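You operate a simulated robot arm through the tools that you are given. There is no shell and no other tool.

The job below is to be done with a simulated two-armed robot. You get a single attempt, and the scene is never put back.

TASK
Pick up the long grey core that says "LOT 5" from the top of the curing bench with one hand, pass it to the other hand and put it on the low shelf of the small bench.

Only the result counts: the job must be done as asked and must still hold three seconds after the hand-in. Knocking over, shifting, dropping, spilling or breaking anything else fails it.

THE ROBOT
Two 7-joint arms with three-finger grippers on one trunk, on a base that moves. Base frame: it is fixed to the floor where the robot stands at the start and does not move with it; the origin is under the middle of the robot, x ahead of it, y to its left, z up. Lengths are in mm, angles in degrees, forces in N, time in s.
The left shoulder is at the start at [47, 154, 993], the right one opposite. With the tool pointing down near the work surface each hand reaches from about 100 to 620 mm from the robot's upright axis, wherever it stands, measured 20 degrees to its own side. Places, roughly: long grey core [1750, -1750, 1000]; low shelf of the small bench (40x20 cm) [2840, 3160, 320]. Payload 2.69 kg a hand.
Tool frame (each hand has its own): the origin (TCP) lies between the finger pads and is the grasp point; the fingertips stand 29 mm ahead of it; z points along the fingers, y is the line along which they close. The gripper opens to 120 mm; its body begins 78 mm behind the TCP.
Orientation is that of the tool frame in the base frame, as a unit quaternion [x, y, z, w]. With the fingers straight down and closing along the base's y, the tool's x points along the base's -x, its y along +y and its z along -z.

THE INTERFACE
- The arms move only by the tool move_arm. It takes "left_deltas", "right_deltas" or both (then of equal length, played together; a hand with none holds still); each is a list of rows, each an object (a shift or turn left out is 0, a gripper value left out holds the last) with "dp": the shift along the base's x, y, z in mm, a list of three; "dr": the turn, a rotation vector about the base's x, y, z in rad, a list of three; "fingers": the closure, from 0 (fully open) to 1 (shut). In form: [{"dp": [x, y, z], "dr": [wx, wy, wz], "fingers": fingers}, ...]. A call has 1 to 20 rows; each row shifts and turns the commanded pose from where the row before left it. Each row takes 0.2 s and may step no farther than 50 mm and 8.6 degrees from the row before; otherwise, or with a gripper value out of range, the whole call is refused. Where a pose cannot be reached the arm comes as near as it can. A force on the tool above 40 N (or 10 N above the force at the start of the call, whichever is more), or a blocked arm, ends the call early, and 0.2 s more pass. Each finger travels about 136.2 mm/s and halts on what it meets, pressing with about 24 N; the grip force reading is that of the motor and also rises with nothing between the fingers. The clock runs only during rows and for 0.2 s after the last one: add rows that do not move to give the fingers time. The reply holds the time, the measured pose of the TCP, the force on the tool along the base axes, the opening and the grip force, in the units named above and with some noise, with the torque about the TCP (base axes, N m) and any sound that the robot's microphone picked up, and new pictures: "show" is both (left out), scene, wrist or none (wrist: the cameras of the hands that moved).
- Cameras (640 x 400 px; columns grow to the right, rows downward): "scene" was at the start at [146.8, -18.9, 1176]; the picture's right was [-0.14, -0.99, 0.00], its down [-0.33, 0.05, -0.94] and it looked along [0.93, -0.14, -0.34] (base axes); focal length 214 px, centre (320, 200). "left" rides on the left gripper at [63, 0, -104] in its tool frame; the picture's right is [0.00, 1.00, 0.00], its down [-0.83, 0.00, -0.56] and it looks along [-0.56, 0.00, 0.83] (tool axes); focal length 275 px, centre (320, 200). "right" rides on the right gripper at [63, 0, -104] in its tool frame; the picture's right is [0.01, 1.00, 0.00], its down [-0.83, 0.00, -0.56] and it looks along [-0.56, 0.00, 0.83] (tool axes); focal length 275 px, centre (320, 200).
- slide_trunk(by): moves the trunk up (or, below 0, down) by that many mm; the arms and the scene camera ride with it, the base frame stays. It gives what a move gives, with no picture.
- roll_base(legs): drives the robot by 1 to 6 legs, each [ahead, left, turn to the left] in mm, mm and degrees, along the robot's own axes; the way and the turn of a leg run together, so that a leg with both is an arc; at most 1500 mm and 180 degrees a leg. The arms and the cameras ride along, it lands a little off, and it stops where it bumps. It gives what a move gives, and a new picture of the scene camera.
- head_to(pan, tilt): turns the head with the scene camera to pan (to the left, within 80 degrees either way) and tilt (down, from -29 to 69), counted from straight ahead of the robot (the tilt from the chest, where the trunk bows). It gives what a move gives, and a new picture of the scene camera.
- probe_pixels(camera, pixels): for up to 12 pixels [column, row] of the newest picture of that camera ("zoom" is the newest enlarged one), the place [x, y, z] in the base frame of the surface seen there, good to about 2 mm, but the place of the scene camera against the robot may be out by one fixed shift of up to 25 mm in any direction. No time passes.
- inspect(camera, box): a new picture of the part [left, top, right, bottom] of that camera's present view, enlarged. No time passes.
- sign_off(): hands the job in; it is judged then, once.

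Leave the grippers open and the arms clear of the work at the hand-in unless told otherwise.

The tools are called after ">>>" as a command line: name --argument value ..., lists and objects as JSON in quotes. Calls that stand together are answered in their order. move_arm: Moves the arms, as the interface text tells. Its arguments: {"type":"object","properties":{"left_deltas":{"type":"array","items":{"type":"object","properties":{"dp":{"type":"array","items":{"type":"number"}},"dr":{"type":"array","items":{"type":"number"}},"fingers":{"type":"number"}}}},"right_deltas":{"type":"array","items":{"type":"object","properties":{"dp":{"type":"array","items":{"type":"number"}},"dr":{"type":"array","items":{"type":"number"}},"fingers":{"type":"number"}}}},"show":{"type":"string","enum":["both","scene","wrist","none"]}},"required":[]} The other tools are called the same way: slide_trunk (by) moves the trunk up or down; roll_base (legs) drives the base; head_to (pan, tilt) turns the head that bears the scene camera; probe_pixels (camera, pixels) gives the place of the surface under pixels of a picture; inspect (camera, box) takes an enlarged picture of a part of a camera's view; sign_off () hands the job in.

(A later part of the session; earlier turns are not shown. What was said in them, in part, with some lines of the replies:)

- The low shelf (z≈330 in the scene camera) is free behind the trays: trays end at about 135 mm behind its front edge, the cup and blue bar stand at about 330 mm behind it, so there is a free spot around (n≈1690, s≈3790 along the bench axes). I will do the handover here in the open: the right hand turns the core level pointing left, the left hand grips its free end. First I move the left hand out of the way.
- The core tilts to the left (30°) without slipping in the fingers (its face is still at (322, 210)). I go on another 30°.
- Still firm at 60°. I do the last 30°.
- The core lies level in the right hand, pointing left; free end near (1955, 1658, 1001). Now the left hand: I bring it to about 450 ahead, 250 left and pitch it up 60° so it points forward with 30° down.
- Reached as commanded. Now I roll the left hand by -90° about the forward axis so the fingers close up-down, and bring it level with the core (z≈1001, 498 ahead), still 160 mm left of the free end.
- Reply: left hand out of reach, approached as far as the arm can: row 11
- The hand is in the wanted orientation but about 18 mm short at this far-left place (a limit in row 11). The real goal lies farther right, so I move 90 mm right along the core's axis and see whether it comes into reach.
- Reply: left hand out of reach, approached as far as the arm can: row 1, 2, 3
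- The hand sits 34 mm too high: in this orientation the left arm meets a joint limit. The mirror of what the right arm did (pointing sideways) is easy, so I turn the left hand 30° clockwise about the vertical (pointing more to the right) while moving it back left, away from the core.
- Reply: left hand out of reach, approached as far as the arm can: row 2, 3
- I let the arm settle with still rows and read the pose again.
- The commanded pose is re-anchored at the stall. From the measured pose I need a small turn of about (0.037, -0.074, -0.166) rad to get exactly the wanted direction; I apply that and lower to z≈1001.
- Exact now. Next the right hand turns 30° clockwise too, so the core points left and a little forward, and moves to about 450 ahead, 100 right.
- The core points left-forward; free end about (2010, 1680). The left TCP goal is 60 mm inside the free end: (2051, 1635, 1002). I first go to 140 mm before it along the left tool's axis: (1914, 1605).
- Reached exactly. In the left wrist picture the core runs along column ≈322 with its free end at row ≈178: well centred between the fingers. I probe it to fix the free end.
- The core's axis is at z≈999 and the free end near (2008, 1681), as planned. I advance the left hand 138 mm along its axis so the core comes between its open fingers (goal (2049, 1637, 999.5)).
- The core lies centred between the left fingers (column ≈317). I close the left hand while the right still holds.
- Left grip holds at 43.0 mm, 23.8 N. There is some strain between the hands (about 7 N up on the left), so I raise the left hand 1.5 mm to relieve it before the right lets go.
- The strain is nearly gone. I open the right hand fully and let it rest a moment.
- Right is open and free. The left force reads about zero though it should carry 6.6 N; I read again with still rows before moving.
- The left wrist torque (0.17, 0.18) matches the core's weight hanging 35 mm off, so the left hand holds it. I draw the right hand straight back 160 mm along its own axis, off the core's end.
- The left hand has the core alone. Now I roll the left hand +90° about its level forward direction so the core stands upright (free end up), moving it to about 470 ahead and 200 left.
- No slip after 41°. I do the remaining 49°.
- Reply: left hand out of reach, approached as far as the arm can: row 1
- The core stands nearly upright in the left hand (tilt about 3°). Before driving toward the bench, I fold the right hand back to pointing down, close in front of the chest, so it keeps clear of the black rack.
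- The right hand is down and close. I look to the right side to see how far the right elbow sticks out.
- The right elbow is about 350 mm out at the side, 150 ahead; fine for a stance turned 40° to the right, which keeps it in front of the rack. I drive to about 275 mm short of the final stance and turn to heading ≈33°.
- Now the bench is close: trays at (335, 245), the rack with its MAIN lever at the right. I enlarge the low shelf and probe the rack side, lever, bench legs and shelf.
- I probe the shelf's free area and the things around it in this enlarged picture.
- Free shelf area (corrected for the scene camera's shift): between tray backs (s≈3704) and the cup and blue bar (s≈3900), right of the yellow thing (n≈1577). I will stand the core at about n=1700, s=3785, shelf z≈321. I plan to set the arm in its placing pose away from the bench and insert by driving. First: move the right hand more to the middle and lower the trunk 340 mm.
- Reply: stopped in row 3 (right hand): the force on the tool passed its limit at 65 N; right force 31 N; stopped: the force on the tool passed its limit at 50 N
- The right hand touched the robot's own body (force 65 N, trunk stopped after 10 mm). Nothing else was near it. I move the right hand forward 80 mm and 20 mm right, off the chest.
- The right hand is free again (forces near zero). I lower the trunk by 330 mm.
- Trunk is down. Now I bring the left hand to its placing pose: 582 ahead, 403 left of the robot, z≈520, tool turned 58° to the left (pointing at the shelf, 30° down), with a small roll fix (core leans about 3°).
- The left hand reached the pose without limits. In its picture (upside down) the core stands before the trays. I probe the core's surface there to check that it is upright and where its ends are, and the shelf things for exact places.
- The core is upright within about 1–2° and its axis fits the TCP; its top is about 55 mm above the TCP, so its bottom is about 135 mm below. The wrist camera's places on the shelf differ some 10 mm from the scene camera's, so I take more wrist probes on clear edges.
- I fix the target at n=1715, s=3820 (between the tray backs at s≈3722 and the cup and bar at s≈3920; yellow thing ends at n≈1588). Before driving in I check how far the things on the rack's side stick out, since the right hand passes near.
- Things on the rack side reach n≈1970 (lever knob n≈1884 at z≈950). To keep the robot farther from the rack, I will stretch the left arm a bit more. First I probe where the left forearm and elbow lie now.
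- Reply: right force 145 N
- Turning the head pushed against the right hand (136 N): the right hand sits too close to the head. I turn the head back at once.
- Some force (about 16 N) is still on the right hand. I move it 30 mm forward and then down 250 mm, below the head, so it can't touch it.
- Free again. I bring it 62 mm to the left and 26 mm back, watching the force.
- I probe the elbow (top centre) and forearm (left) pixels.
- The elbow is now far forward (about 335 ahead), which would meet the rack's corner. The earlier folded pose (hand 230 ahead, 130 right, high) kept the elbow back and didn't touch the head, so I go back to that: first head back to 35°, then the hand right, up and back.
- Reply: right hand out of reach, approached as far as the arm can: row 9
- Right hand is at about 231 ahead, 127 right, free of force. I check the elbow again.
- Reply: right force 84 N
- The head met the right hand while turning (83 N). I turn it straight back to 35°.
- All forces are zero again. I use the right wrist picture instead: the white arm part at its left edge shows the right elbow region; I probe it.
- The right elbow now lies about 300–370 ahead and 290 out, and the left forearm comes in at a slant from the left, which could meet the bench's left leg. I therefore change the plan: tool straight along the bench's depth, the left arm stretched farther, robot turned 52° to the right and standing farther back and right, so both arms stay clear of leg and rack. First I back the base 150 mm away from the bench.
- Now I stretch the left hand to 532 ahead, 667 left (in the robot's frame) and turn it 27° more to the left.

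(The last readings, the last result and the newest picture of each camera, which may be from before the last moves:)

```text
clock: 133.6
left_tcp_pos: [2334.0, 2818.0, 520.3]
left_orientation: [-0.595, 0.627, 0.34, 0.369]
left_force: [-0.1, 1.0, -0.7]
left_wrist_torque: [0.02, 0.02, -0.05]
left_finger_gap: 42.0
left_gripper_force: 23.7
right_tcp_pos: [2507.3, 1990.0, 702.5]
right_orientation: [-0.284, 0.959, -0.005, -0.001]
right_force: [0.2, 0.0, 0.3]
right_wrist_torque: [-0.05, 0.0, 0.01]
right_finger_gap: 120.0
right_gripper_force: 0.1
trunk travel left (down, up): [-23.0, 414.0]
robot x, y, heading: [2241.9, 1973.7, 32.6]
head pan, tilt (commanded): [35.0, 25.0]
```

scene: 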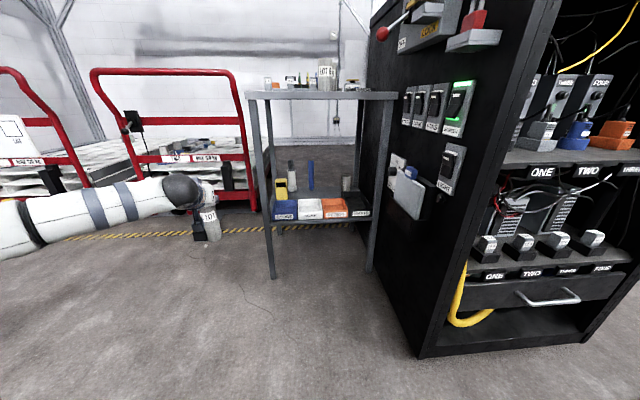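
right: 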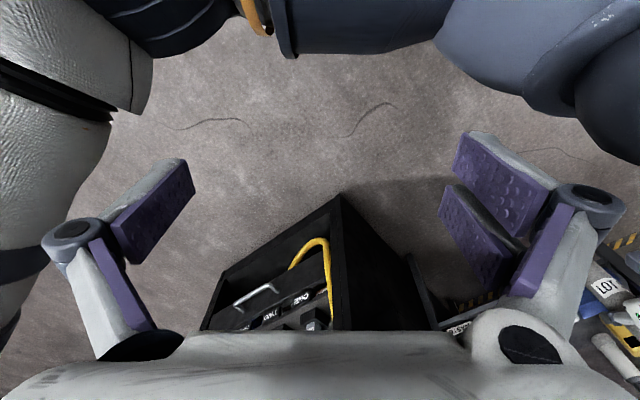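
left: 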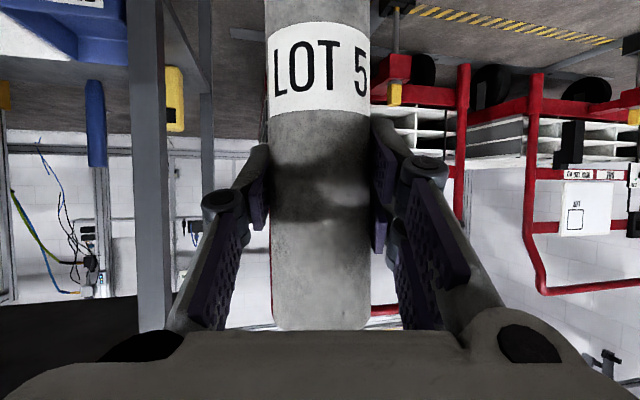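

Reached without limits. I check the core's uprightness again by probing its surface in the left picture.

>>> probe_pixels --camera "left" --pixels '[[320, 8], [320, 30], [320, 140], [320, 180], [320, 220], [320, 260], [320, 300], [320, 320], [285, 170], [285, 310], [355, 170], [355, 310]]'

```text
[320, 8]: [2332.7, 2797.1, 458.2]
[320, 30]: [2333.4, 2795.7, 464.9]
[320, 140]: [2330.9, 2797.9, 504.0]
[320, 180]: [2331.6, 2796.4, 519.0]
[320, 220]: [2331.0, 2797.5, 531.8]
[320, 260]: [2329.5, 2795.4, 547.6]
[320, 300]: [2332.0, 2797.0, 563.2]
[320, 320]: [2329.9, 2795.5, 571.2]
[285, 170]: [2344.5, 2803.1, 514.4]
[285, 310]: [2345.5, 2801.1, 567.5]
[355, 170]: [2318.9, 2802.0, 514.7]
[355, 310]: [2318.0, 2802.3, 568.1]
```

The core is upright within 1°, its top about 53 mm above the TCP (bottom about 137 mm below). Next: turn the base 12° clockwise and shift it sideways so the hand stands before the shelf's target column, still about 170 mm in front of the bench.

>>> roll_base --legs '[[0, 0, -12], [148, -116, 0]]'

>>> move_arm --left_deltas '[{"dp": [0, 0, 0]}]' --show "wrist"

```text
clock: 135.9
left_tcp_pos: [2684.1, 2726.2, 521.1]
left_orientation: [-0.527, 0.685, 0.3, 0.403]
left_force: [0.2, 0.6, -0.1]
left_wrist_torque: [-0.02, -0.01, 0.02]
left_finger_gap: 42.2
left_gripper_force: 23.8
right_tcp_pos: [2684.4, 1879.9, 701.7]
right_orientation: [-0.184, 0.983, -0.005, 0.0]
right_force: [0.1, 0.2, -0.6]
right_wrist_torque: [0.01, 0.02, 0.02]
right_finger_gap: 119.9
right_gripper_force: 0.1
trunk travel left (down, up): [-23.0, 414.0]
robot x, y, heading: [2419.0, 1913.5, 20.8]
head pan, tilt (commanded): [35.0, 25.0]
```

scene: 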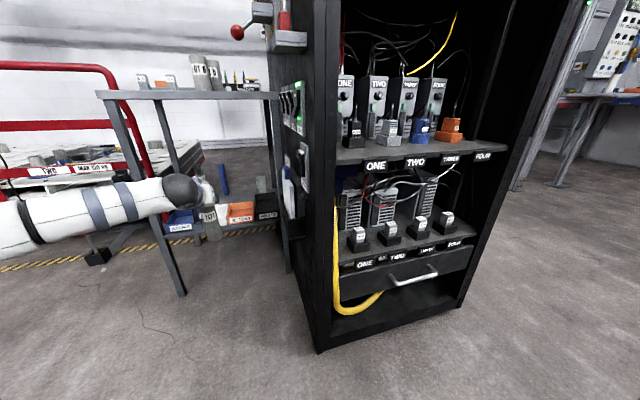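

```text
clock: 136.3
left_tcp_pos: [2684.0, 2724.8, 521.0]
left_orientation: [-0.528, 0.686, 0.299, 0.402]
left_force: [-0.8, 0.5, 0.1]
left_wrist_torque: [0.02, 0.0, 0.01]
left_finger_gap: 42.1
left_gripper_force: 23.6
right_tcp_pos: [2684.0, 1880.0, 702.5]
right_orientation: [-0.185, 0.983, -0.005, -0.001]
right_force: [0.5, 0.1, -0.3]
right_wrist_torque: [-0.01, 0.0, -0.01]
right_finger_gap: 119.7
right_gripper_force: 0.1
trunk travel left (down, up): [-23.0, 414.0]
robot x, y, heading: [2421.1, 1917.8, 21.0]
head pan, tilt (commanded): [35.0, 25.0]
```

left: 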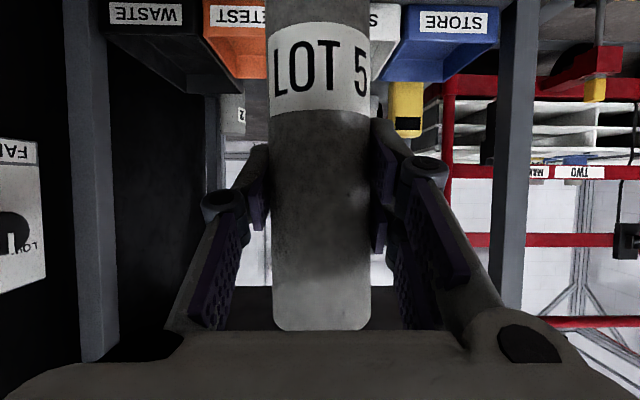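

The hand is at n=1750, s≈3402, pointing straight at the shelf. In its picture the left leg is at columns 495–540, the trays at the top (WASTE, RETEST, SOAK, STORE), yellow thing at (405, 100). I probe these for exact clearances.

>>> probe_pixels --camera "left" --pixels '[[500, 100], [498, 200], [113, 200], [392, 100], [418, 100], [383, 60], [240, 105], [225, 92], [250, 75], [440, 70], [395, 78], [180, 60]]'

>>> inspect --camera "left" --box '[180, 40, 290, 130]'

>>> inspect --camera "left" --box '[350, 0, 460, 140]'

```text
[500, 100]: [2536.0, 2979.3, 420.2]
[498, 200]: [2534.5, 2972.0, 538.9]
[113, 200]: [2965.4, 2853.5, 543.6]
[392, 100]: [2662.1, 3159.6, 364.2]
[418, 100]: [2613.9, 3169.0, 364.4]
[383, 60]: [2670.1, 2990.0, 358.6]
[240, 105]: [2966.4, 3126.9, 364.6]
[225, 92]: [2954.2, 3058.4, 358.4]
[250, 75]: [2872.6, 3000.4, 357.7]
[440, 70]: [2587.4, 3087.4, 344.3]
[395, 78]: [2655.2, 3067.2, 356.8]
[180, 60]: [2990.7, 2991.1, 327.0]
```

```text
4.44 times, centred on (235, 85) of left
```

zoom: 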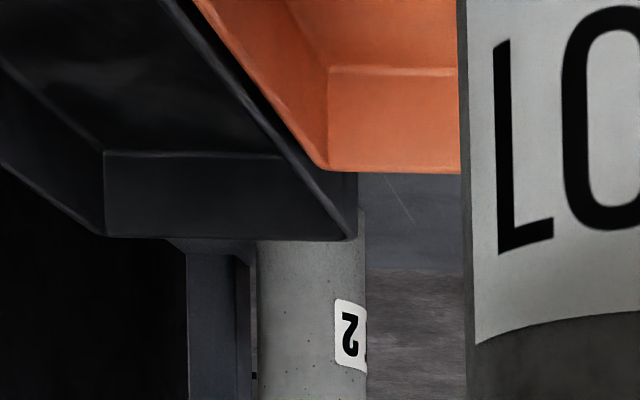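

```text
2.86 times, centred on (405, 70) of left
```

zoom: 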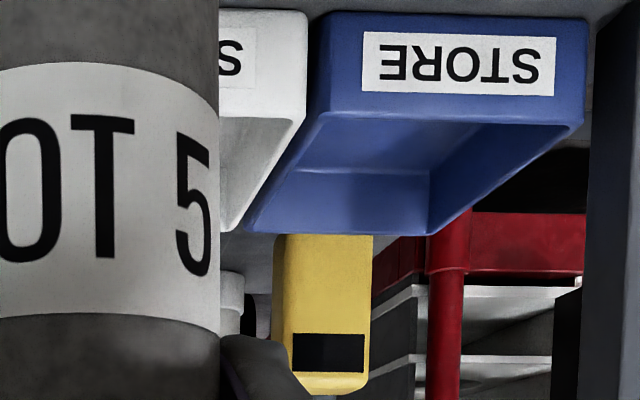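

I probe the shelf's surface seen between RETEST and core 2 at about (253, 90) for its exact height.

>>> probe_pixels --camera "left" --pixels '[[252, 86], [256, 88], [258, 92], [262, 88], [250, 94], [252, 98]]'

```text
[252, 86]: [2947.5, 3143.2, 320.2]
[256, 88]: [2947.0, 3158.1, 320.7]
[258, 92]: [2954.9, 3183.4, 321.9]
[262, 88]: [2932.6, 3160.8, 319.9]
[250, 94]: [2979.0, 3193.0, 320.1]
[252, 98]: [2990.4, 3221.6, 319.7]
```

The shelf surface is at z≈320.4, tray tops at 358. The core's bottom is now at about 384. I raise the hand 25 mm for more clearance over the trays, then drive in the first 213 mm along the bench's depth direction.

>>> move_arm --left_deltas '[{"dp": [0, 0, 12.5]}, {"dp": [0, 0, 12.5]}, {"dp": [0, 0, 0]}]' --show "none"

>>> roll_base --legs '[[132, 167, 0]]'

>>> move_arm --left_deltas '[{"dp": [0, 0, 0]}]' --show "both"

```text
clock: 137.1
left_tcp_pos: [2682.8, 2725.7, 544.6]
left_orientation: [-0.528, 0.685, 0.3, 0.403]
left_force: [-0.8, -0.2, -0.1]
left_wrist_torque: [-0.01, 0.0, 0.0]
left_finger_gap: 42.2
left_gripper_force: 24.2
right_tcp_pos: [2684.1, 1878.2, 702.9]
right_orientation: [-0.184, 0.983, -0.005, -0.001]
right_force: [0.1, 0.1, -0.5]
right_wrist_torque: [-0.02, 0.0, -0.05]
right_finger_gap: 120.2
right_gripper_force: 0.1
trunk travel left (down, up): [-23.0, 414.0]
robot x, y, heading: [2424.2, 1909.3, 20.7]
head pan, tilt (commanded): [35.0, 25.0]
```

```text
clock: 139.0
left_tcp_pos: [2746.2, 2927.6, 545.1]
left_orientation: [-0.527, 0.685, 0.3, 0.403]
left_force: [-0.1, 0.4, 0.6]
left_wrist_torque: [0.01, 0.01, -0.01]
left_finger_gap: 42.0
left_gripper_force: 23.9
right_tcp_pos: [2749.0, 2079.8, 702.4]
right_orientation: [-0.184, 0.983, -0.006, -0.001]
right_force: [0.2, 0.1, 0.6]
right_wrist_torque: [0.01, 0.0, 0.0]
right_finger_gap: 120.2
right_gripper_force: 0.0
trunk travel left (down, up): [-23.0, 414.0]
robot x, y, heading: [2485.2, 2117.0, 21.1]
head pan, tilt (commanded): [35.0, 25.0]
```

scene: 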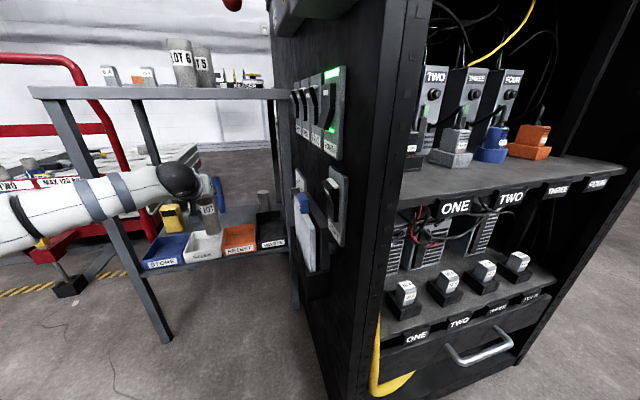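

```text
clock: 139.4
left_tcp_pos: [2745.0, 2926.6, 544.7]
left_orientation: [-0.529, 0.685, 0.3, 0.402]
left_force: [0.1, -0.7, 0.3]
left_wrist_torque: [0.01, -0.01, 0.01]
left_finger_gap: 42.3
left_gripper_force: 24.4
right_tcp_pos: [2748.4, 2080.7, 703.3]
right_orientation: [-0.185, 0.983, -0.005, -0.001]
right_force: [0.1, 0.2, 0.1]
right_wrist_torque: [0.01, 0.02, 0.03]
right_finger_gap: 120.1
right_gripper_force: 0.1
trunk travel left (down, up): [-23.0, 414.0]
robot x, y, heading: [2489.7, 2117.4, 21.2]
head pan, tilt (commanded): [35.0, 25.0]
```

scene: 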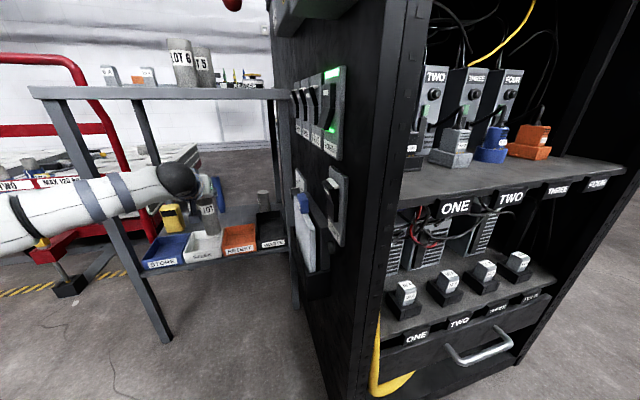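
left: 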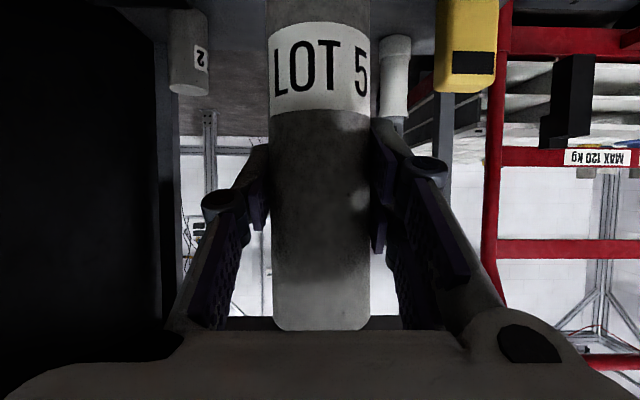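

The core is now above the tray fronts, well clear. The left forearm passes near the left leg in view; I probe both to know the gap before going deeper.

>>> probe_pixels --camera "scene" --pixels '[[180, 180], [192, 175], [150, 185], [150, 205], [120, 195], [100, 205], [60, 210], [30, 225], [75, 150], [130, 265], [155, 320], [170, 195]]'

```text
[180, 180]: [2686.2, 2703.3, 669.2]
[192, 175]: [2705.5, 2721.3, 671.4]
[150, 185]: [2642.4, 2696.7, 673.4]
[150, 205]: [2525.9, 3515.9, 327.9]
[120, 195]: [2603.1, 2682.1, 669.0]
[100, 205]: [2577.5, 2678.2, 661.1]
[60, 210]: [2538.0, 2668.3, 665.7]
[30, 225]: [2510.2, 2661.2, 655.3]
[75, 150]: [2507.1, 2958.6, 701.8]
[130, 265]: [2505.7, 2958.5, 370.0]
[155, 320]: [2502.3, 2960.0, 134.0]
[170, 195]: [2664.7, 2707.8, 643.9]
```

The forearm runs slanted (59° off the depth direction); going in 203 mm more by base alone would leave only about 15 mm to the left leg. Straightening the arm helps, so I stretch the arm 100 mm forward here (free space above the trays) and drive less.

>>> move_arm --left_deltas '[{"dp": [7.5, 23.9, 0]}, {"dp": [7.5, 23.9, 0]}, {"dp": [7.5, 23.9, 0]}, {"dp": [7.5, 23.9, 0]}, {"dp": [0, 0, 0]}]' --show "both"

```text
clock: 140.6
left_tcp_pos: [2775.1, 3022.2, 544.5]
left_orientation: [-0.528, 0.684, 0.301, 0.403]
left_force: [0.1, 0.0, 0.2]
left_wrist_torque: [0.01, 0.02, 0.01]
left_finger_gap: 42.1
left_gripper_force: 24.1
right_tcp_pos: [2748.9, 2080.5, 702.7]
right_orientation: [-0.185, 0.983, -0.006, -0.002]
right_force: [-0.3, -0.2, -0.1]
right_wrist_torque: [0.01, 0.0, 0.0]
right_finger_gap: 120.0
right_gripper_force: 0.0
trunk travel left (down, up): [-23.0, 414.0]
robot x, y, heading: [2486.9, 2120.2, 20.7]
head pan, tilt (commanded): [35.0, 25.0]
```

scene: 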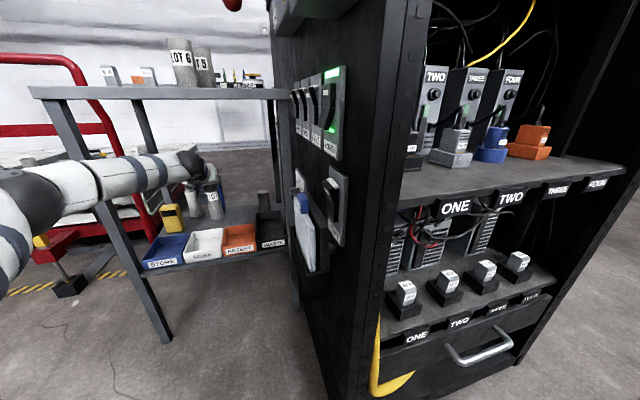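
left: 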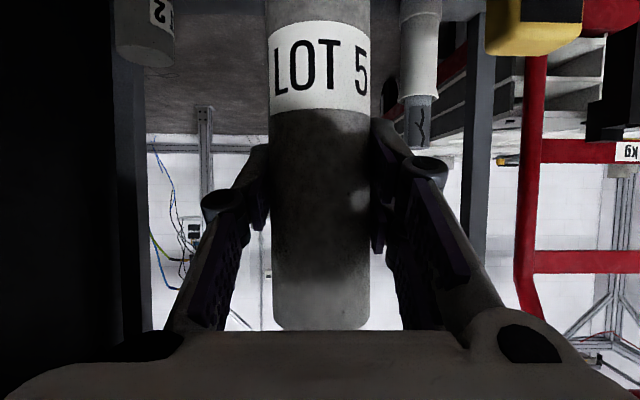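

The arm stretched the full 100 mm without a limit. I probe the forearm again.

>>> probe_pixels --camera "scene" --pixels '[[190, 165], [165, 170], [145, 175], [120, 180], [95, 185], [70, 190], [40, 195], [20, 200], [120, 165], [95, 165], [120, 195], [150, 190]]'

```text
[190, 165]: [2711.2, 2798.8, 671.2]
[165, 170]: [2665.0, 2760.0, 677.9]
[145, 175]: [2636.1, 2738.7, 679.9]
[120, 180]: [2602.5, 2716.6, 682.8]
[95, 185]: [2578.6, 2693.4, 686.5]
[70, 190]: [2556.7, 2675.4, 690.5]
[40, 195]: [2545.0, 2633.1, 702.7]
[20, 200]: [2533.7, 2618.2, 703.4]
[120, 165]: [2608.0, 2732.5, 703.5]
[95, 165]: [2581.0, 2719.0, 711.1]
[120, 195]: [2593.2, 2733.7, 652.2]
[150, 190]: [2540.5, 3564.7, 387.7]
```

The forearm now points 34° off the depth direction; after the last 103 mm it will clear the leg by about 90 mm. I drive the last part: 103 mm in and 15 mm right.

>>> roll_base --legs '[[75.5, 71.7, 0]]'

>>> move_arm --left_deltas '[{"dp": [0, 0, 0]}]' --show "both"

```text
clock: 141.8
left_tcp_pos: [2819.6, 3116.1, 544.6]
left_orientation: [-0.529, 0.684, 0.302, 0.402]
left_force: [-0.3, -0.2, -0.3]
left_wrist_torque: [0.03, 0.03, 0.01]
left_finger_gap: 42.3
left_gripper_force: 23.7
right_tcp_pos: [2793.5, 2173.9, 704.1]
right_orientation: [-0.185, 0.983, -0.006, -0.001]
right_force: [0.4, -0.3, 0.4]
right_wrist_torque: [0.03, -0.02, 0.01]
right_finger_gap: 119.9
right_gripper_force: 0.0
trunk travel left (down, up): [-23.0, 414.0]
robot x, y, heading: [2529.7, 2211.2, 21.1]
head pan, tilt (commanded): [35.0, 25.0]
```

scene: 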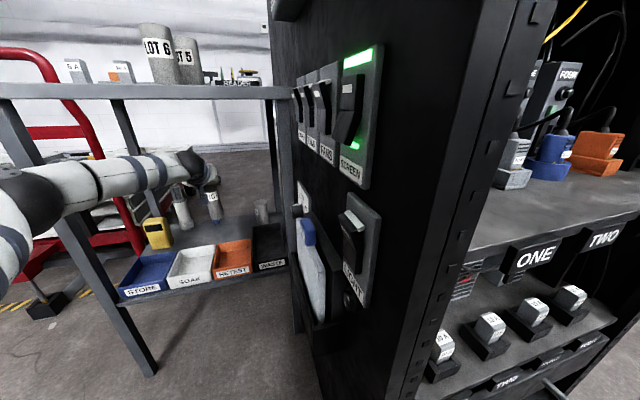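

```text
clock: 142.2
left_tcp_pos: [2819.6, 3115.9, 545.2]
left_orientation: [-0.529, 0.685, 0.3, 0.401]
left_force: [-0.2, 0.2, 1.2]
left_wrist_torque: [0.0, 0.0, 0.01]
left_finger_gap: 42.3
left_gripper_force: 23.9
right_tcp_pos: [2792.8, 2174.7, 704.0]
right_orientation: [-0.185, 0.983, -0.006, -0.001]
right_force: [0.3, 0.1, 1.0]
right_wrist_torque: [0.01, 0.0, -0.01]
right_finger_gap: 119.9
right_gripper_force: 0.2
trunk travel left (down, up): [-23.0, 414.0]
robot x, y, heading: [2531.6, 2208.6, 20.9]
head pan, tilt (commanded): [35.0, 25.0]
```

scene: 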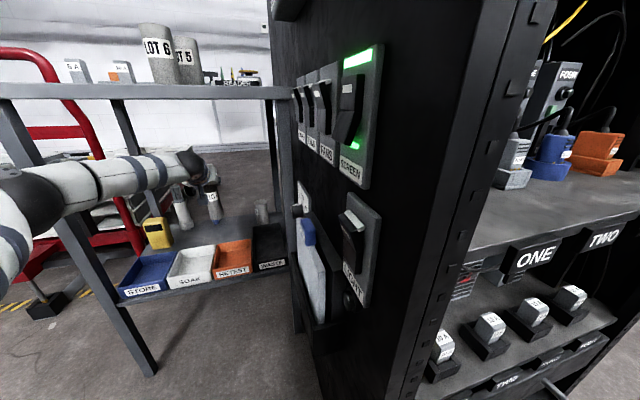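
left: 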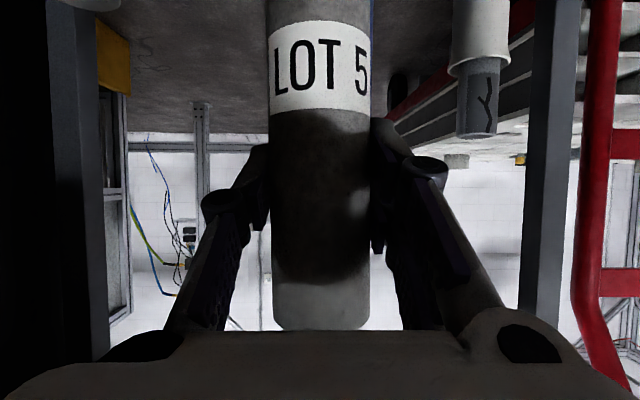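

The TCP is at n=1763, s=3815, right on target; bar and cup are behind, core 2 to the right. I lower 74 mm first, to about 12 mm above the shelf.

>>> move_arm --left_deltas '[{"dp": [0, 0, -18.5]}, {"dp": [0, 0, -18.5]}, {"dp": [0, 0, -18.5]}, {"dp": [0, 0, -18.5]}, {"dp": [0, 0, 0]}]' --show "both"

```text
clock: 143.4
left_tcp_pos: [2819.2, 3116.1, 470.1]
left_orientation: [-0.528, 0.685, 0.301, 0.402]
left_force: [-0.3, 0.8, 0.3]
left_wrist_torque: [0.02, 0.0, -0.02]
left_finger_gap: 42.2
left_gripper_force: 23.8
right_tcp_pos: [2792.6, 2174.8, 703.6]
right_orientation: [-0.185, 0.983, -0.006, -0.001]
right_force: [-0.4, -0.3, -0.1]
right_wrist_torque: [0.01, -0.01, -0.03]
right_finger_gap: 119.9
right_gripper_force: 0.0
trunk travel left (down, up): [-23.0, 414.0]
robot x, y, heading: [2532.1, 2210.8, 21.1]
head pan, tilt (commanded): [35.0, 25.0]
```

scene: 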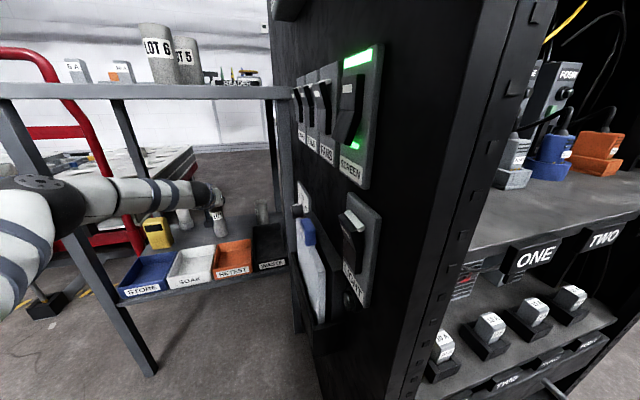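
left: 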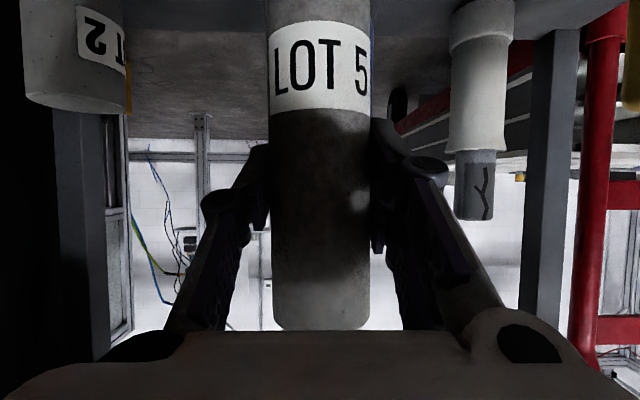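

I probe the neighbours and the core's surface once more from the left camera before setting down.

>>> probe_pixels --camera "left" --pixels '[[110, 60], [125, 40], [460, 60], [455, 120], [372, 8], [320, 8], [320, 160], [320, 300], [320, 320], [278, 150], [365, 150], [200, 90]]'

```text
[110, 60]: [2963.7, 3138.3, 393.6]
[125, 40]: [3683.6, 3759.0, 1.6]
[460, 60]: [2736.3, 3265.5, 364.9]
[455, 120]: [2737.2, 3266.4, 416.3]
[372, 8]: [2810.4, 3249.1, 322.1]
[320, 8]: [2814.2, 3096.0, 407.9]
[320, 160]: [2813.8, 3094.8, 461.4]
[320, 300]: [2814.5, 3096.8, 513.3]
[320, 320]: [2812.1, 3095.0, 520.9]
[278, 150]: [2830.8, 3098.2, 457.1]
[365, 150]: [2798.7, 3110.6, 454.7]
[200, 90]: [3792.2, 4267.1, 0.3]
```

All as expected: core upright, bottom about 12 mm above the shelf, neighbours at least 75 mm away. I lower 8 mm, then in small steps watching the force.

>>> move_arm --left_deltas '[{"dp": [0, 0, -4]}, {"dp": [0, 0, -4]}, {"dp": [0, 0, 0]}]' --show "none"

>>> move_arm --left_deltas '[{"dp": [0, 0, -1.5]}, {"dp": [0, 0, 0]}]' --show "none"

>>> move_arm --left_deltas '[{"dp": [0, 0, -1.5]}, {"dp": [0, 0, 0]}]' --show "none"

```text
clock: 144.2
left_tcp_pos: [2818.6, 3116.3, 463.0]
left_orientation: [-0.528, 0.685, 0.301, 0.402]
left_force: [-0.8, -0.8, 1.1]
left_wrist_torque: [0.01, 0.02, -0.04]
left_finger_gap: 42.1
left_gripper_force: 24.2
right_tcp_pos: [2792.8, 2175.4, 703.5]
right_orientation: [-0.185, 0.983, -0.006, -0.001]
right_force: [-0.8, -0.6, -0.2]
right_wrist_torque: [-0.02, -0.03, -0.01]
right_finger_gap: 120.0
right_gripper_force: 0.1
trunk travel left (down, up): [-23.0, 414.0]
robot x, y, heading: [2528.9, 2213.0, 21.0]
head pan, tilt (commanded): [35.0, 25.0]
```

```text
clock: 144.8
left_tcp_pos: [2818.8, 3116.7, 461.6]
left_orientation: [-0.528, 0.685, 0.3, 0.402]
left_force: [-1.0, 0.2, 0.7]
left_wrist_torque: [0.01, -0.04, -0.02]
left_finger_gap: 42.2
left_gripper_force: 24.4
right_tcp_pos: [2792.5, 2174.7, 703.8]
right_orientation: [-0.185, 0.983, -0.006, -0.001]
right_force: [-0.1, -0.1, 0.4]
right_wrist_torque: [0.0, -0.03, 0.03]
right_finger_gap: 120.0
right_gripper_force: 0.1
trunk travel left (down, up): [-23.0, 414.0]
robot x, y, heading: [2533.1, 2210.2, 20.9]
head pan, tilt (commanded): [35.0, 25.0]
```

```text
clock: 145.4
left_tcp_pos: [2819.3, 3118.1, 459.5]
left_orientation: [-0.528, 0.685, 0.301, 0.402]
left_force: [0.2, 0.6, -0.1]
left_wrist_torque: [0.0, 0.03, 0.01]
left_finger_gap: 42.2
left_gripper_force: 23.9
right_tcp_pos: [2794.3, 2175.6, 702.7]
right_orientation: [-0.185, 0.983, -0.006, 0.0]
right_force: [0.7, 0.4, 0.0]
right_wrist_torque: [0.0, 0.02, 0.02]
right_finger_gap: 120.1
right_gripper_force: 0.1
trunk travel left (down, up): [-23.0, 414.0]
robot x, y, heading: [2530.3, 2208.3, 20.9]
head pan, tilt (commanded): [35.0, 25.0]
```

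No contact yet at TCP z≈459.5. I go on in 1 mm steps.

>>> move_arm --left_deltas '[{"dp": [0, 0, -1]}, {"dp": [0, 0, 0]}]' --show "none"

>>> move_arm --left_deltas '[{"dp": [0, 0, -1]}, {"dp": [0, 0, 0]}]' --show "none"

>>> move_arm --left_deltas '[{"dp": [0, 0, -1]}, {"dp": [0, 0, 0]}]' --show "wrist"

```text
clock: 146.0
left_tcp_pos: [2819.8, 3116.1, 458.5]
left_orientation: [-0.527, 0.684, 0.301, 0.403]
left_force: [-0.6, 0.6, 0.8]
left_wrist_torque: [-0.03, 0.01, 0.01]
left_finger_gap: 42.2
left_gripper_force: 24.0
right_tcp_pos: [2794.0, 2173.9, 702.7]
right_orientation: [-0.185, 0.983, -0.005, -0.001]
right_force: [0.2, -0.9, -0.4]
right_wrist_torque: [0.05, 0.0, 0.02]
right_finger_gap: 120.0
right_gripper_force: 0.0
trunk travel left (down, up): [-23.0, 414.0]
robot x, y, heading: [2531.6, 2210.8, 21.1]
head pan, tilt (commanded): [35.0, 25.0]
```

```text
clock: 146.6
left_tcp_pos: [2820.3, 3116.4, 458.0]
left_orientation: [-0.528, 0.684, 0.301, 0.402]
left_force: [0.5, 0.2, -0.5]
left_wrist_torque: [-0.02, 0.04, -0.02]
left_finger_gap: 42.5
left_gripper_force: 23.8
right_tcp_pos: [2792.8, 2174.9, 702.2]
right_orientation: [-0.184, 0.983, -0.005, 0.0]
right_force: [-0.6, 0.2, -0.9]
right_wrist_torque: [-0.04, -0.04, 0.0]
right_finger_gap: 120.2
right_gripper_force: 0.1
trunk travel left (down, up): [-23.0, 414.0]
robot x, y, heading: [2527.3, 2213.8, 21.2]
head pan, tilt (commanded): [35.0, 25.0]
```

```text
clock: 147.2
left_tcp_pos: [2819.9, 3116.3, 456.6]
left_orientation: [-0.527, 0.685, 0.3, 0.403]
left_force: [1.3, -1.0, 0.3]
left_wrist_torque: [0.0, -0.01, 0.0]
left_finger_gap: 42.4
left_gripper_force: 23.8
right_tcp_pos: [2793.0, 2173.6, 702.7]
right_orientation: [-0.185, 0.983, -0.005, 0.0]
right_force: [-0.1, 0.5, -0.3]
right_wrist_torque: [0.01, 0.0, 0.01]
right_finger_gap: 119.8
right_gripper_force: 0.1
trunk travel left (down, up): [-23.0, 414.0]
robot x, y, heading: [2527.9, 2210.3, 20.8]
head pan, tilt (commanded): [35.0, 25.0]
```

left: 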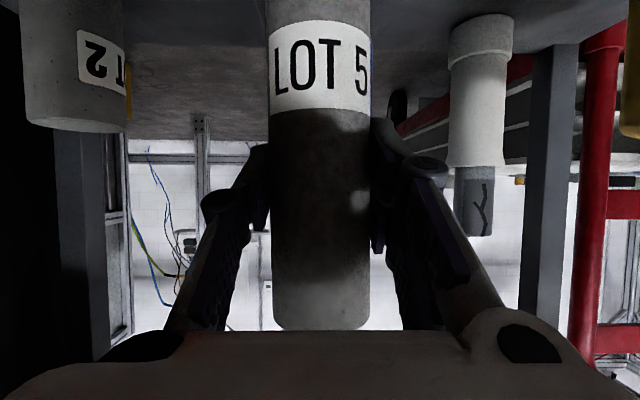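

Still no contact at 456.6. I continue by 1 mm steps.

>>> move_arm --left_deltas '[{"dp": [0, 0, -1]}, {"dp": [0, 0, 0]}]' --show "none"

>>> move_arm --left_deltas '[{"dp": [0, 0, -1]}, {"dp": [0, 0, 0]}]' --show "none"

>>> move_arm --left_deltas '[{"dp": [0, 0, -1]}, {"dp": [0, 0, 0]}]' --show "none"

```text
clock: 147.8
left_tcp_pos: [2818.9, 3117.3, 455.7]
left_orientation: [-0.529, 0.684, 0.301, 0.402]
left_force: [-0.1, 0.4, -0.1]
left_wrist_torque: [0.0, -0.01, 0.02]
left_finger_gap: 42.1
left_gripper_force: 24.3
right_tcp_pos: [2793.8, 2174.5, 702.5]
right_orientation: [-0.184, 0.983, -0.006, 0.0]
right_force: [0.6, 0.3, -0.3]
right_wrist_torque: [0.05, -0.01, 0.01]
right_finger_gap: 120.0
right_gripper_force: 0.2
trunk travel left (down, up): [-23.0, 414.0]
robot x, y, heading: [2528.4, 2208.7, 21.0]
head pan, tilt (commanded): [35.0, 25.0]
```

```text
clock: 148.4
left_tcp_pos: [2819.7, 3116.9, 455.7]
left_orientation: [-0.529, 0.684, 0.301, 0.402]
left_force: [0.2, 0.3, 0.2]
left_wrist_torque: [-0.02, 0.03, -0.01]
left_finger_gap: 42.4
left_gripper_force: 24.6
right_tcp_pos: [2793.8, 2174.6, 703.4]
right_orientation: [-0.185, 0.983, -0.005, -0.001]
right_force: [-0.1, -0.7, -0.6]
right_wrist_torque: [0.01, 0.0, 0.03]
right_finger_gap: 119.9
right_gripper_force: 0.0
trunk travel left (down, up): [-23.0, 414.0]
robot x, y, heading: [2528.5, 2210.6, 21.1]
head pan, tilt (commanded): [35.0, 25.0]
```

```text
clock: 149.0
left_tcp_pos: [2818.4, 3117.4, 455.5]
left_orientation: [-0.528, 0.684, 0.301, 0.402]
left_force: [-0.2, -0.4, 0.0]
left_wrist_torque: [-0.01, 0.04, 0.01]
left_finger_gap: 42.4
left_gripper_force: 24.0
right_tcp_pos: [2791.6, 2174.6, 703.3]
right_orientation: [-0.185, 0.983, -0.005, -0.001]
right_force: [0.1, 0.7, 0.4]
right_wrist_torque: [-0.01, -0.03, 0.01]
right_finger_gap: 120.0
right_gripper_force: 0.1
trunk travel left (down, up): [-23.0, 414.0]
robot x, y, heading: [2529.0, 2210.1, 21.2]
head pan, tilt (commanded): [35.0, 25.0]
```

The TCP has stopped sinking (455.7, 455.7, 455.5 while commanded down to 454): the core probably touches the shelf. I lower 1 mm more and read force and height again, with a picture.

>>> move_arm --left_deltas '[{"dp": [0, 0, -1]}, {"dp": [0, 0, 0]}, {"dp": [0, 0, 0]}]' --show "wrist"

>>> probe_pixels --camera "left" --pixels '[[320, 8], [320, 160], [320, 300], [320, 322], [320, 326], [300, 324], [340, 324]]'

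```text
clock: 149.8
left_tcp_pos: [2818.7, 3116.2, 454.0]
left_orientation: [-0.528, 0.684, 0.301, 0.403]
left_force: [0.1, -0.7, 0.2]
left_wrist_torque: [-0.05, 0.12, 0.0]
left_finger_gap: 42.3
left_gripper_force: 24.1
right_tcp_pos: [2793.3, 2173.3, 703.1]
right_orientation: [-0.185, 0.983, -0.005, -0.001]
right_force: [0.1, -0.1, -0.1]
right_wrist_torque: [0.01, 0.02, -0.01]
right_finger_gap: 119.9
right_gripper_force: 0.0
trunk travel left (down, up): [-23.0, 414.0]
robot x, y, heading: [2527.9, 2209.7, 21.3]
head pan, tilt (commanded): [35.0, 25.0]
```

left: 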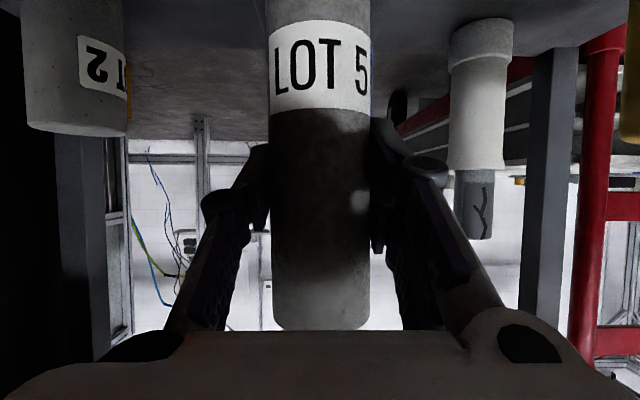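

```text
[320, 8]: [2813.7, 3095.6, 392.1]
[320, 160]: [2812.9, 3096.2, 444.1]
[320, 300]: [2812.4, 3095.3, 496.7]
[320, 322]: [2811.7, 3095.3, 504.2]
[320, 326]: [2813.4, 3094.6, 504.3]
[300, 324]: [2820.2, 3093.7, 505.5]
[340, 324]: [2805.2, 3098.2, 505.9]
```

A small torque (-0.05, 0.12) now shows: the core's base edge is on the shelf, with the core upright within about 0.6°. I release gently: first just a few mm, then to a gap of about 72 mm.

>>> move_arm --left_deltas '[{"dp": [0, 0, 0], "fingers": 0.62}, {"dp": [0, 0, 0]}, {"dp": [0, 0, 0], "fingers": 0.5}, {"dp": [0, 0, 0]}, {"dp": [0, 0, 0], "fingers": 0.4}, {"dp": [0, 0, 0]}]' --show "both"

```text
clock: 151.2
left_tcp_pos: [2820.1, 3116.0, 452.8]
left_orientation: [-0.528, 0.685, 0.3, 0.402]
left_force: [-0.4, -1.1, -0.8]
left_wrist_torque: [0.03, 0.01, 0.01]
left_finger_gap: 71.9
left_gripper_force: 0.0
right_tcp_pos: [2793.6, 2174.6, 702.8]
right_orientation: [-0.185, 0.983, -0.005, -0.001]
right_force: [-0.1, -0.1, -0.8]
right_wrist_torque: [-0.03, 0.04, -0.03]
right_finger_gap: 120.0
right_gripper_force: 0.1
trunk travel left (down, up): [-23.0, 414.0]
robot x, y, heading: [2531.7, 2211.5, 20.9]
head pan, tilt (commanded): [35.0, 25.0]
```

scene: 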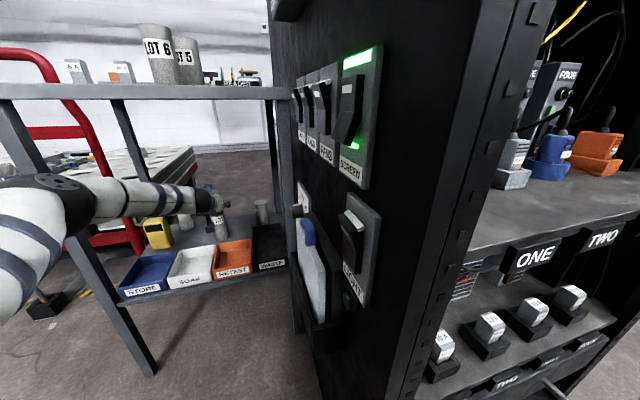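
left: 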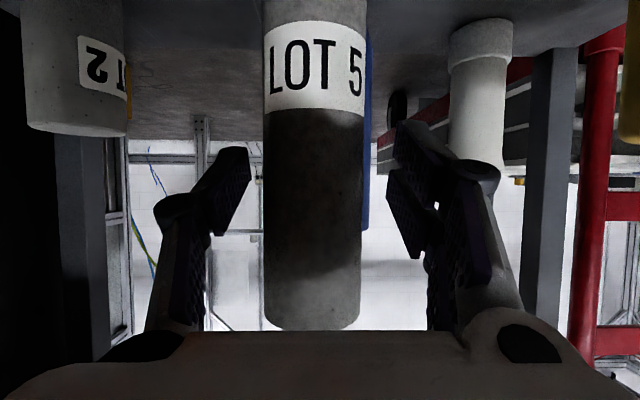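

The core stands free on the shelf between the open fingers (core columns 263–366, pads at about 245 and 390). I open a bit more (gap about 92) and draw the hand straight back along the depth direction, slowly.

>>> move_arm --left_deltas '[{"dp": [0, 0, 0], "fingers": 0.23}, {"dp": [0, 0, 0]}, {"dp": [-3, -9.5, 0]}, {"dp": [-4.5, -14.3, 0]}, {"dp": [-6, -19.1, 0]}, {"dp": [-7.5, -23.9, 0]}, {"dp": [-7.5, -23.9, 0]}, {"dp": [0, 0, 0]}]' --show "both"

```text
clock: 153.0
left_tcp_pos: [2790.1, 3025.0, 454.0]
left_orientation: [-0.527, 0.685, 0.3, 0.403]
left_force: [-0.1, 0.2, -0.3]
left_wrist_torque: [0.0, 0.0, 0.0]
left_finger_gap: 92.5
left_gripper_force: 0.0
right_tcp_pos: [2793.3, 2173.7, 703.0]
right_orientation: [-0.185, 0.983, -0.004, 0.0]
right_force: [-0.6, -1.1, -0.5]
right_wrist_torque: [0.01, -0.01, 0.01]
right_finger_gap: 120.2
right_gripper_force: 0.0
trunk travel left (down, up): [-23.0, 414.0]
robot x, y, heading: [2530.1, 2206.9, 21.2]
head pan, tilt (commanded): [35.0, 25.0]
```

scene: 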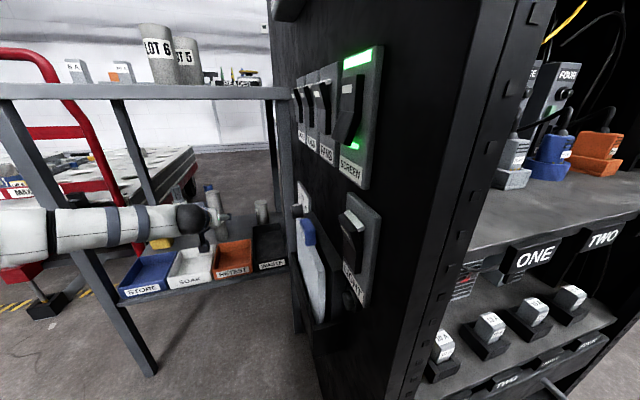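
left: 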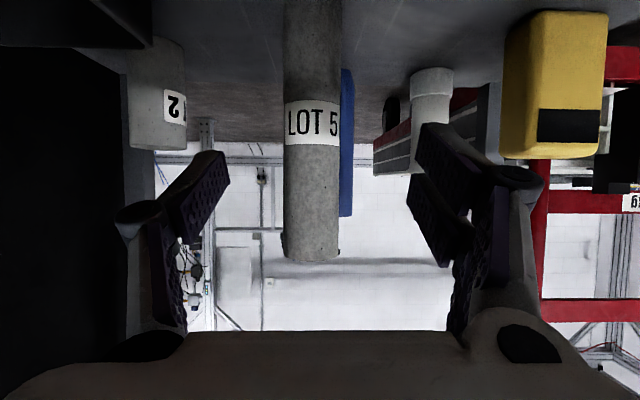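

The core stands upright on the shelf, label LOT 5 visible, hand clear of it. I check its place by probing, then back the robot straight out of the bench.

>>> probe_pixels --camera "left" --pixels '[[313, 20], [313, 80], [313, 160], [313, 220], [313, 255], [290, 160], [335, 160], [160, 100], [430, 90], [345, 150]]'

>>> roll_base --legs '[[-155, -196, 0]]'

>>> move_arm --left_deltas '[{"dp": [0, 0, 0]}]' --show "both"

```text
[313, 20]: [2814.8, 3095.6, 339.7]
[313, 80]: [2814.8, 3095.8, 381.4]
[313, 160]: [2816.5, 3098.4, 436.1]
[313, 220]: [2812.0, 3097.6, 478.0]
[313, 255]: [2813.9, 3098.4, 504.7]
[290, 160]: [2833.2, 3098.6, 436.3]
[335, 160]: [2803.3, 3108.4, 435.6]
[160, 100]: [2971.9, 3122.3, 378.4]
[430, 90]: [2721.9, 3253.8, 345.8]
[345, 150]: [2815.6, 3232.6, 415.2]
```

```text
clock: 155.2
left_tcp_pos: [2715.7, 2789.5, 453.5]
left_orientation: [-0.529, 0.684, 0.301, 0.402]
left_force: [0.2, 0.6, -0.1]
left_wrist_torque: [0.01, 0.01, -0.01]
left_finger_gap: 92.5
left_gripper_force: 0.0
right_tcp_pos: [2719.2, 1937.0, 702.5]
right_orientation: [-0.186, 0.983, -0.005, -0.001]
right_force: [0.1, 0.2, 0.8]
right_wrist_torque: [0.02, 0.03, 0.01]
right_finger_gap: 120.2
right_gripper_force: 0.1
trunk travel left (down, up): [-23.0, 414.0]
robot x, y, heading: [2454.7, 1972.8, 21.1]
head pan, tilt (commanded): [35.0, 25.0]
```

scene: 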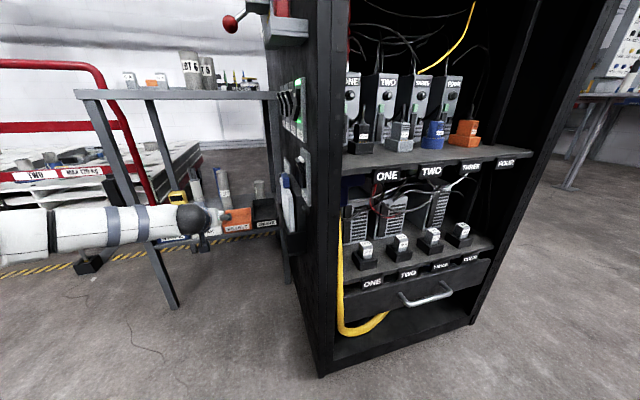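

```text
clock: 155.6
left_tcp_pos: [2715.3, 2788.1, 453.7]
left_orientation: [-0.528, 0.684, 0.301, 0.403]
left_force: [-0.4, -0.1, -0.9]
left_wrist_torque: [0.01, -0.02, -0.06]
left_finger_gap: 92.2
left_gripper_force: 0.0
right_tcp_pos: [2718.6, 1937.1, 703.1]
right_orientation: [-0.186, 0.983, -0.006, 0.0]
right_force: [0.0, 0.1, 0.6]
right_wrist_torque: [-0.02, 0.01, 0.0]
right_finger_gap: 119.8
right_gripper_force: 0.2
trunk travel left (down, up): [-23.0, 414.0]
robot x, y, heading: [2454.8, 1971.3, 21.0]
head pan, tilt (commanded): [35.0, 25.0]
```

scene: 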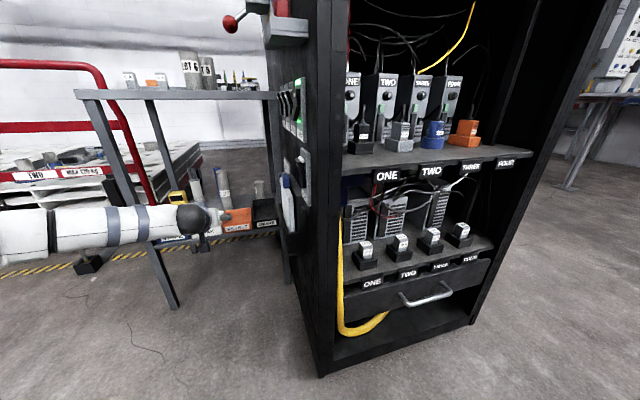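
left: 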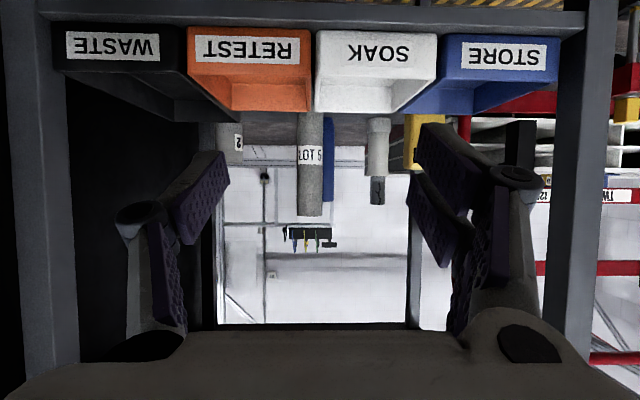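

The core stands behind SOAK and RETEST; trays, cup, bar, core 2 and yellow thing are in place. I open the left hand fully and back off another 250 mm, then check the scene.

>>> roll_base --legs '[[-155, -196, 0]]'

>>> move_arm --left_deltas '[{"dp": [0, 0, 0], "fingers": 0}, {"dp": [0, 0, 0]}, {"dp": [0, 0, 0]}]' --show "both"

>>> head_to --pan 48 --tilt 20

```text
clock: 157.7
left_tcp_pos: [2643.4, 2552.0, 453.7]
left_orientation: [-0.529, 0.684, 0.301, 0.402]
left_force: [-0.5, -0.5, 0.1]
left_wrist_torque: [-0.01, -0.01, 0.01]
left_finger_gap: 92.5
left_gripper_force: 0.1
right_tcp_pos: [2646.3, 1700.4, 703.1]
right_orientation: [-0.185, 0.983, -0.005, -0.001]
right_force: [0.0, 0.1, 0.4]
right_wrist_torque: [0.0, 0.03, 0.02]
right_finger_gap: 120.1
right_gripper_force: 0.0
trunk travel left (down, up): [-23.0, 414.0]
robot x, y, heading: [2380.6, 1734.9, 20.8]
head pan, tilt (commanded): [35.0, 25.0]
```

scene: 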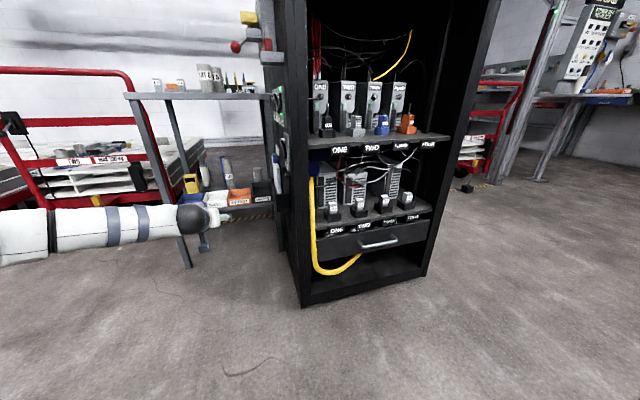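

```text
clock: 158.5
left_tcp_pos: [2642.7, 2551.0, 454.0]
left_orientation: [-0.528, 0.684, 0.301, 0.403]
left_force: [0.5, -0.1, 0.6]
left_wrist_torque: [0.02, -0.02, 0.01]
left_finger_gap: 119.9
left_gripper_force: 0.0
right_tcp_pos: [2645.9, 1700.6, 702.8]
right_orientation: [-0.185, 0.983, -0.004, 0.0]
right_force: [-1.4, 0.7, -0.4]
right_wrist_torque: [0.03, 0.01, 0.0]
right_finger_gap: 120.1
right_gripper_force: 0.1
trunk travel left (down, up): [-23.0, 414.0]
robot x, y, heading: [2380.4, 1736.1, 21.0]
head pan, tilt (commanded): [35.0, 25.0]
```

scene: 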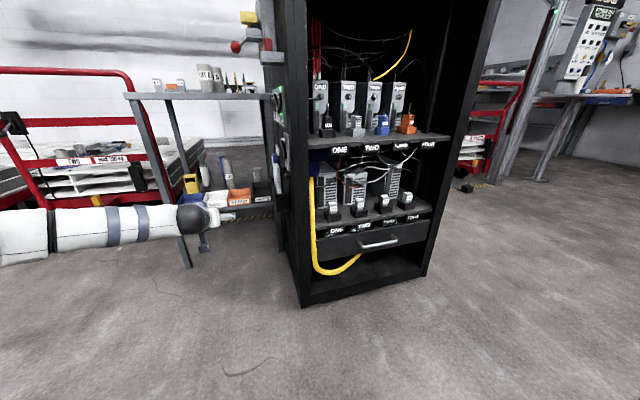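
left: 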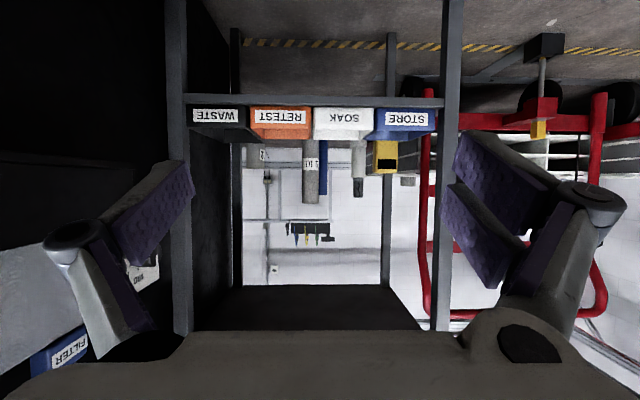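

```text
clock: 159.2
left_tcp_pos: [2642.3, 2550.7, 453.5]
left_orientation: [-0.529, 0.684, 0.301, 0.402]
left_force: [0.1, -0.2, -0.4]
left_wrist_torque: [0.01, -0.01, -0.01]
left_finger_gap: 119.9
left_gripper_force: 0.0
right_tcp_pos: [2644.5, 1699.7, 703.0]
right_orientation: [-0.185, 0.983, -0.005, -0.001]
right_force: [-0.2, 0.1, 0.7]
right_wrist_torque: [0.0, 0.0, 0.03]
right_finger_gap: 120.4
right_gripper_force: 0.0
trunk travel left (down, up): [-23.0, 414.0]
robot x, y, heading: [2384.5, 1734.8, 20.8]
head pan, tilt (commanded): [48.0, 20.0]
```

scene: 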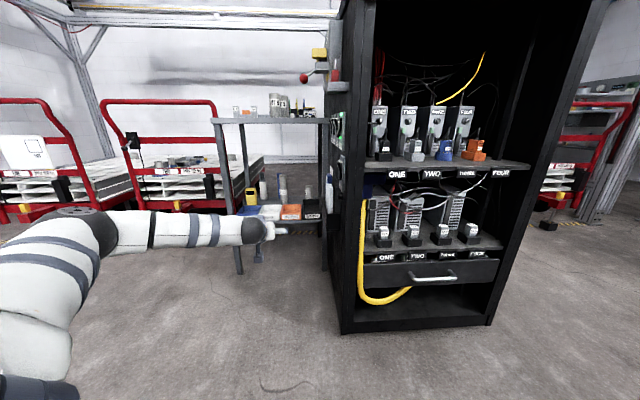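

I take an enlarged look at the shelf with both cameras for a last check.

>>> inspect --camera "scene" --box '[220, 150, 340, 225]'

>>> inspect --camera "left" --box '[200, 80, 440, 230]'

>>> probe_pixels --camera "left" --pixels '[[311, 150], [311, 180], [311, 200], [345, 125], [280, 125]]'

```text
5.33 times, centred on (280, 188) of scene
```

zoom: 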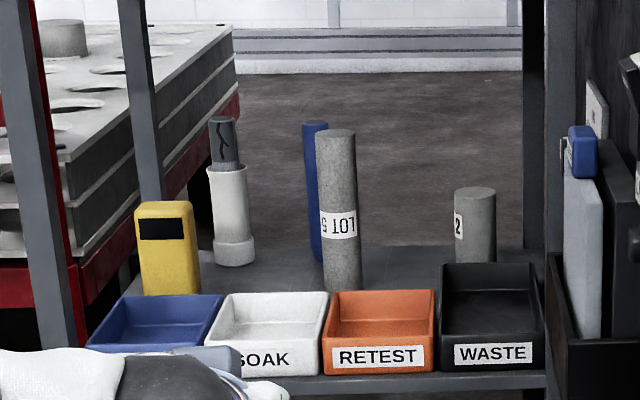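

```text
2.67 times, centred on (320, 155) of left
```

zoom: 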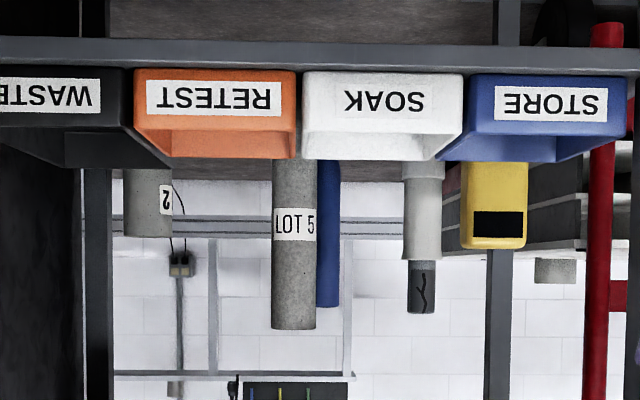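

```text
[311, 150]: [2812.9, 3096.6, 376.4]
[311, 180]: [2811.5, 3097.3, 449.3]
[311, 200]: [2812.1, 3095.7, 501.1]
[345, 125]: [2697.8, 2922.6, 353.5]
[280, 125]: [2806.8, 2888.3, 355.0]
```

The LOT 5 core stands upright on the low shelf behind the SOAK and RETEST trays (label upside down, standing still). The trays, cup, bar, core 2 and yellow thing are unmoved, both grippers are open and the arms are clear. I hand in.

>>> sign_off

```text
The job is handed in.
```

The long grey "LOT 5" core now stands upright on the low shelf of the small bench. The job is handed in; the reply confirmed only that, not whether it passed.

- **Pick-up and handover:** the right hand lifted the core off the curing bench. It passed the core to the left hand in open floor between the benches, and the left hand set it down.
- **Where it stands:** it is behind the SOAK and RETEST trays, with the cup and the blue bar behind it and the short core "2" to its right. The nearest of these is more than 50 mm away.
- **Upside down:** the core is flipped end for end, so its label reads upside down. I did this so the left hand could hold it near the top and clear the trays. The task did not ask for a particular way up.
- **Other objects:** in the last pictures the things on the small bench had not moved. I did not go back to look at the curing bench after backing away from it.
- **Contacts on the way:** the right hand pressed against the robot's own head and body three times, up to about 136 N. Nothing else was touched as far as I could see.

Both grippers are open and the arms are clear of the bench.
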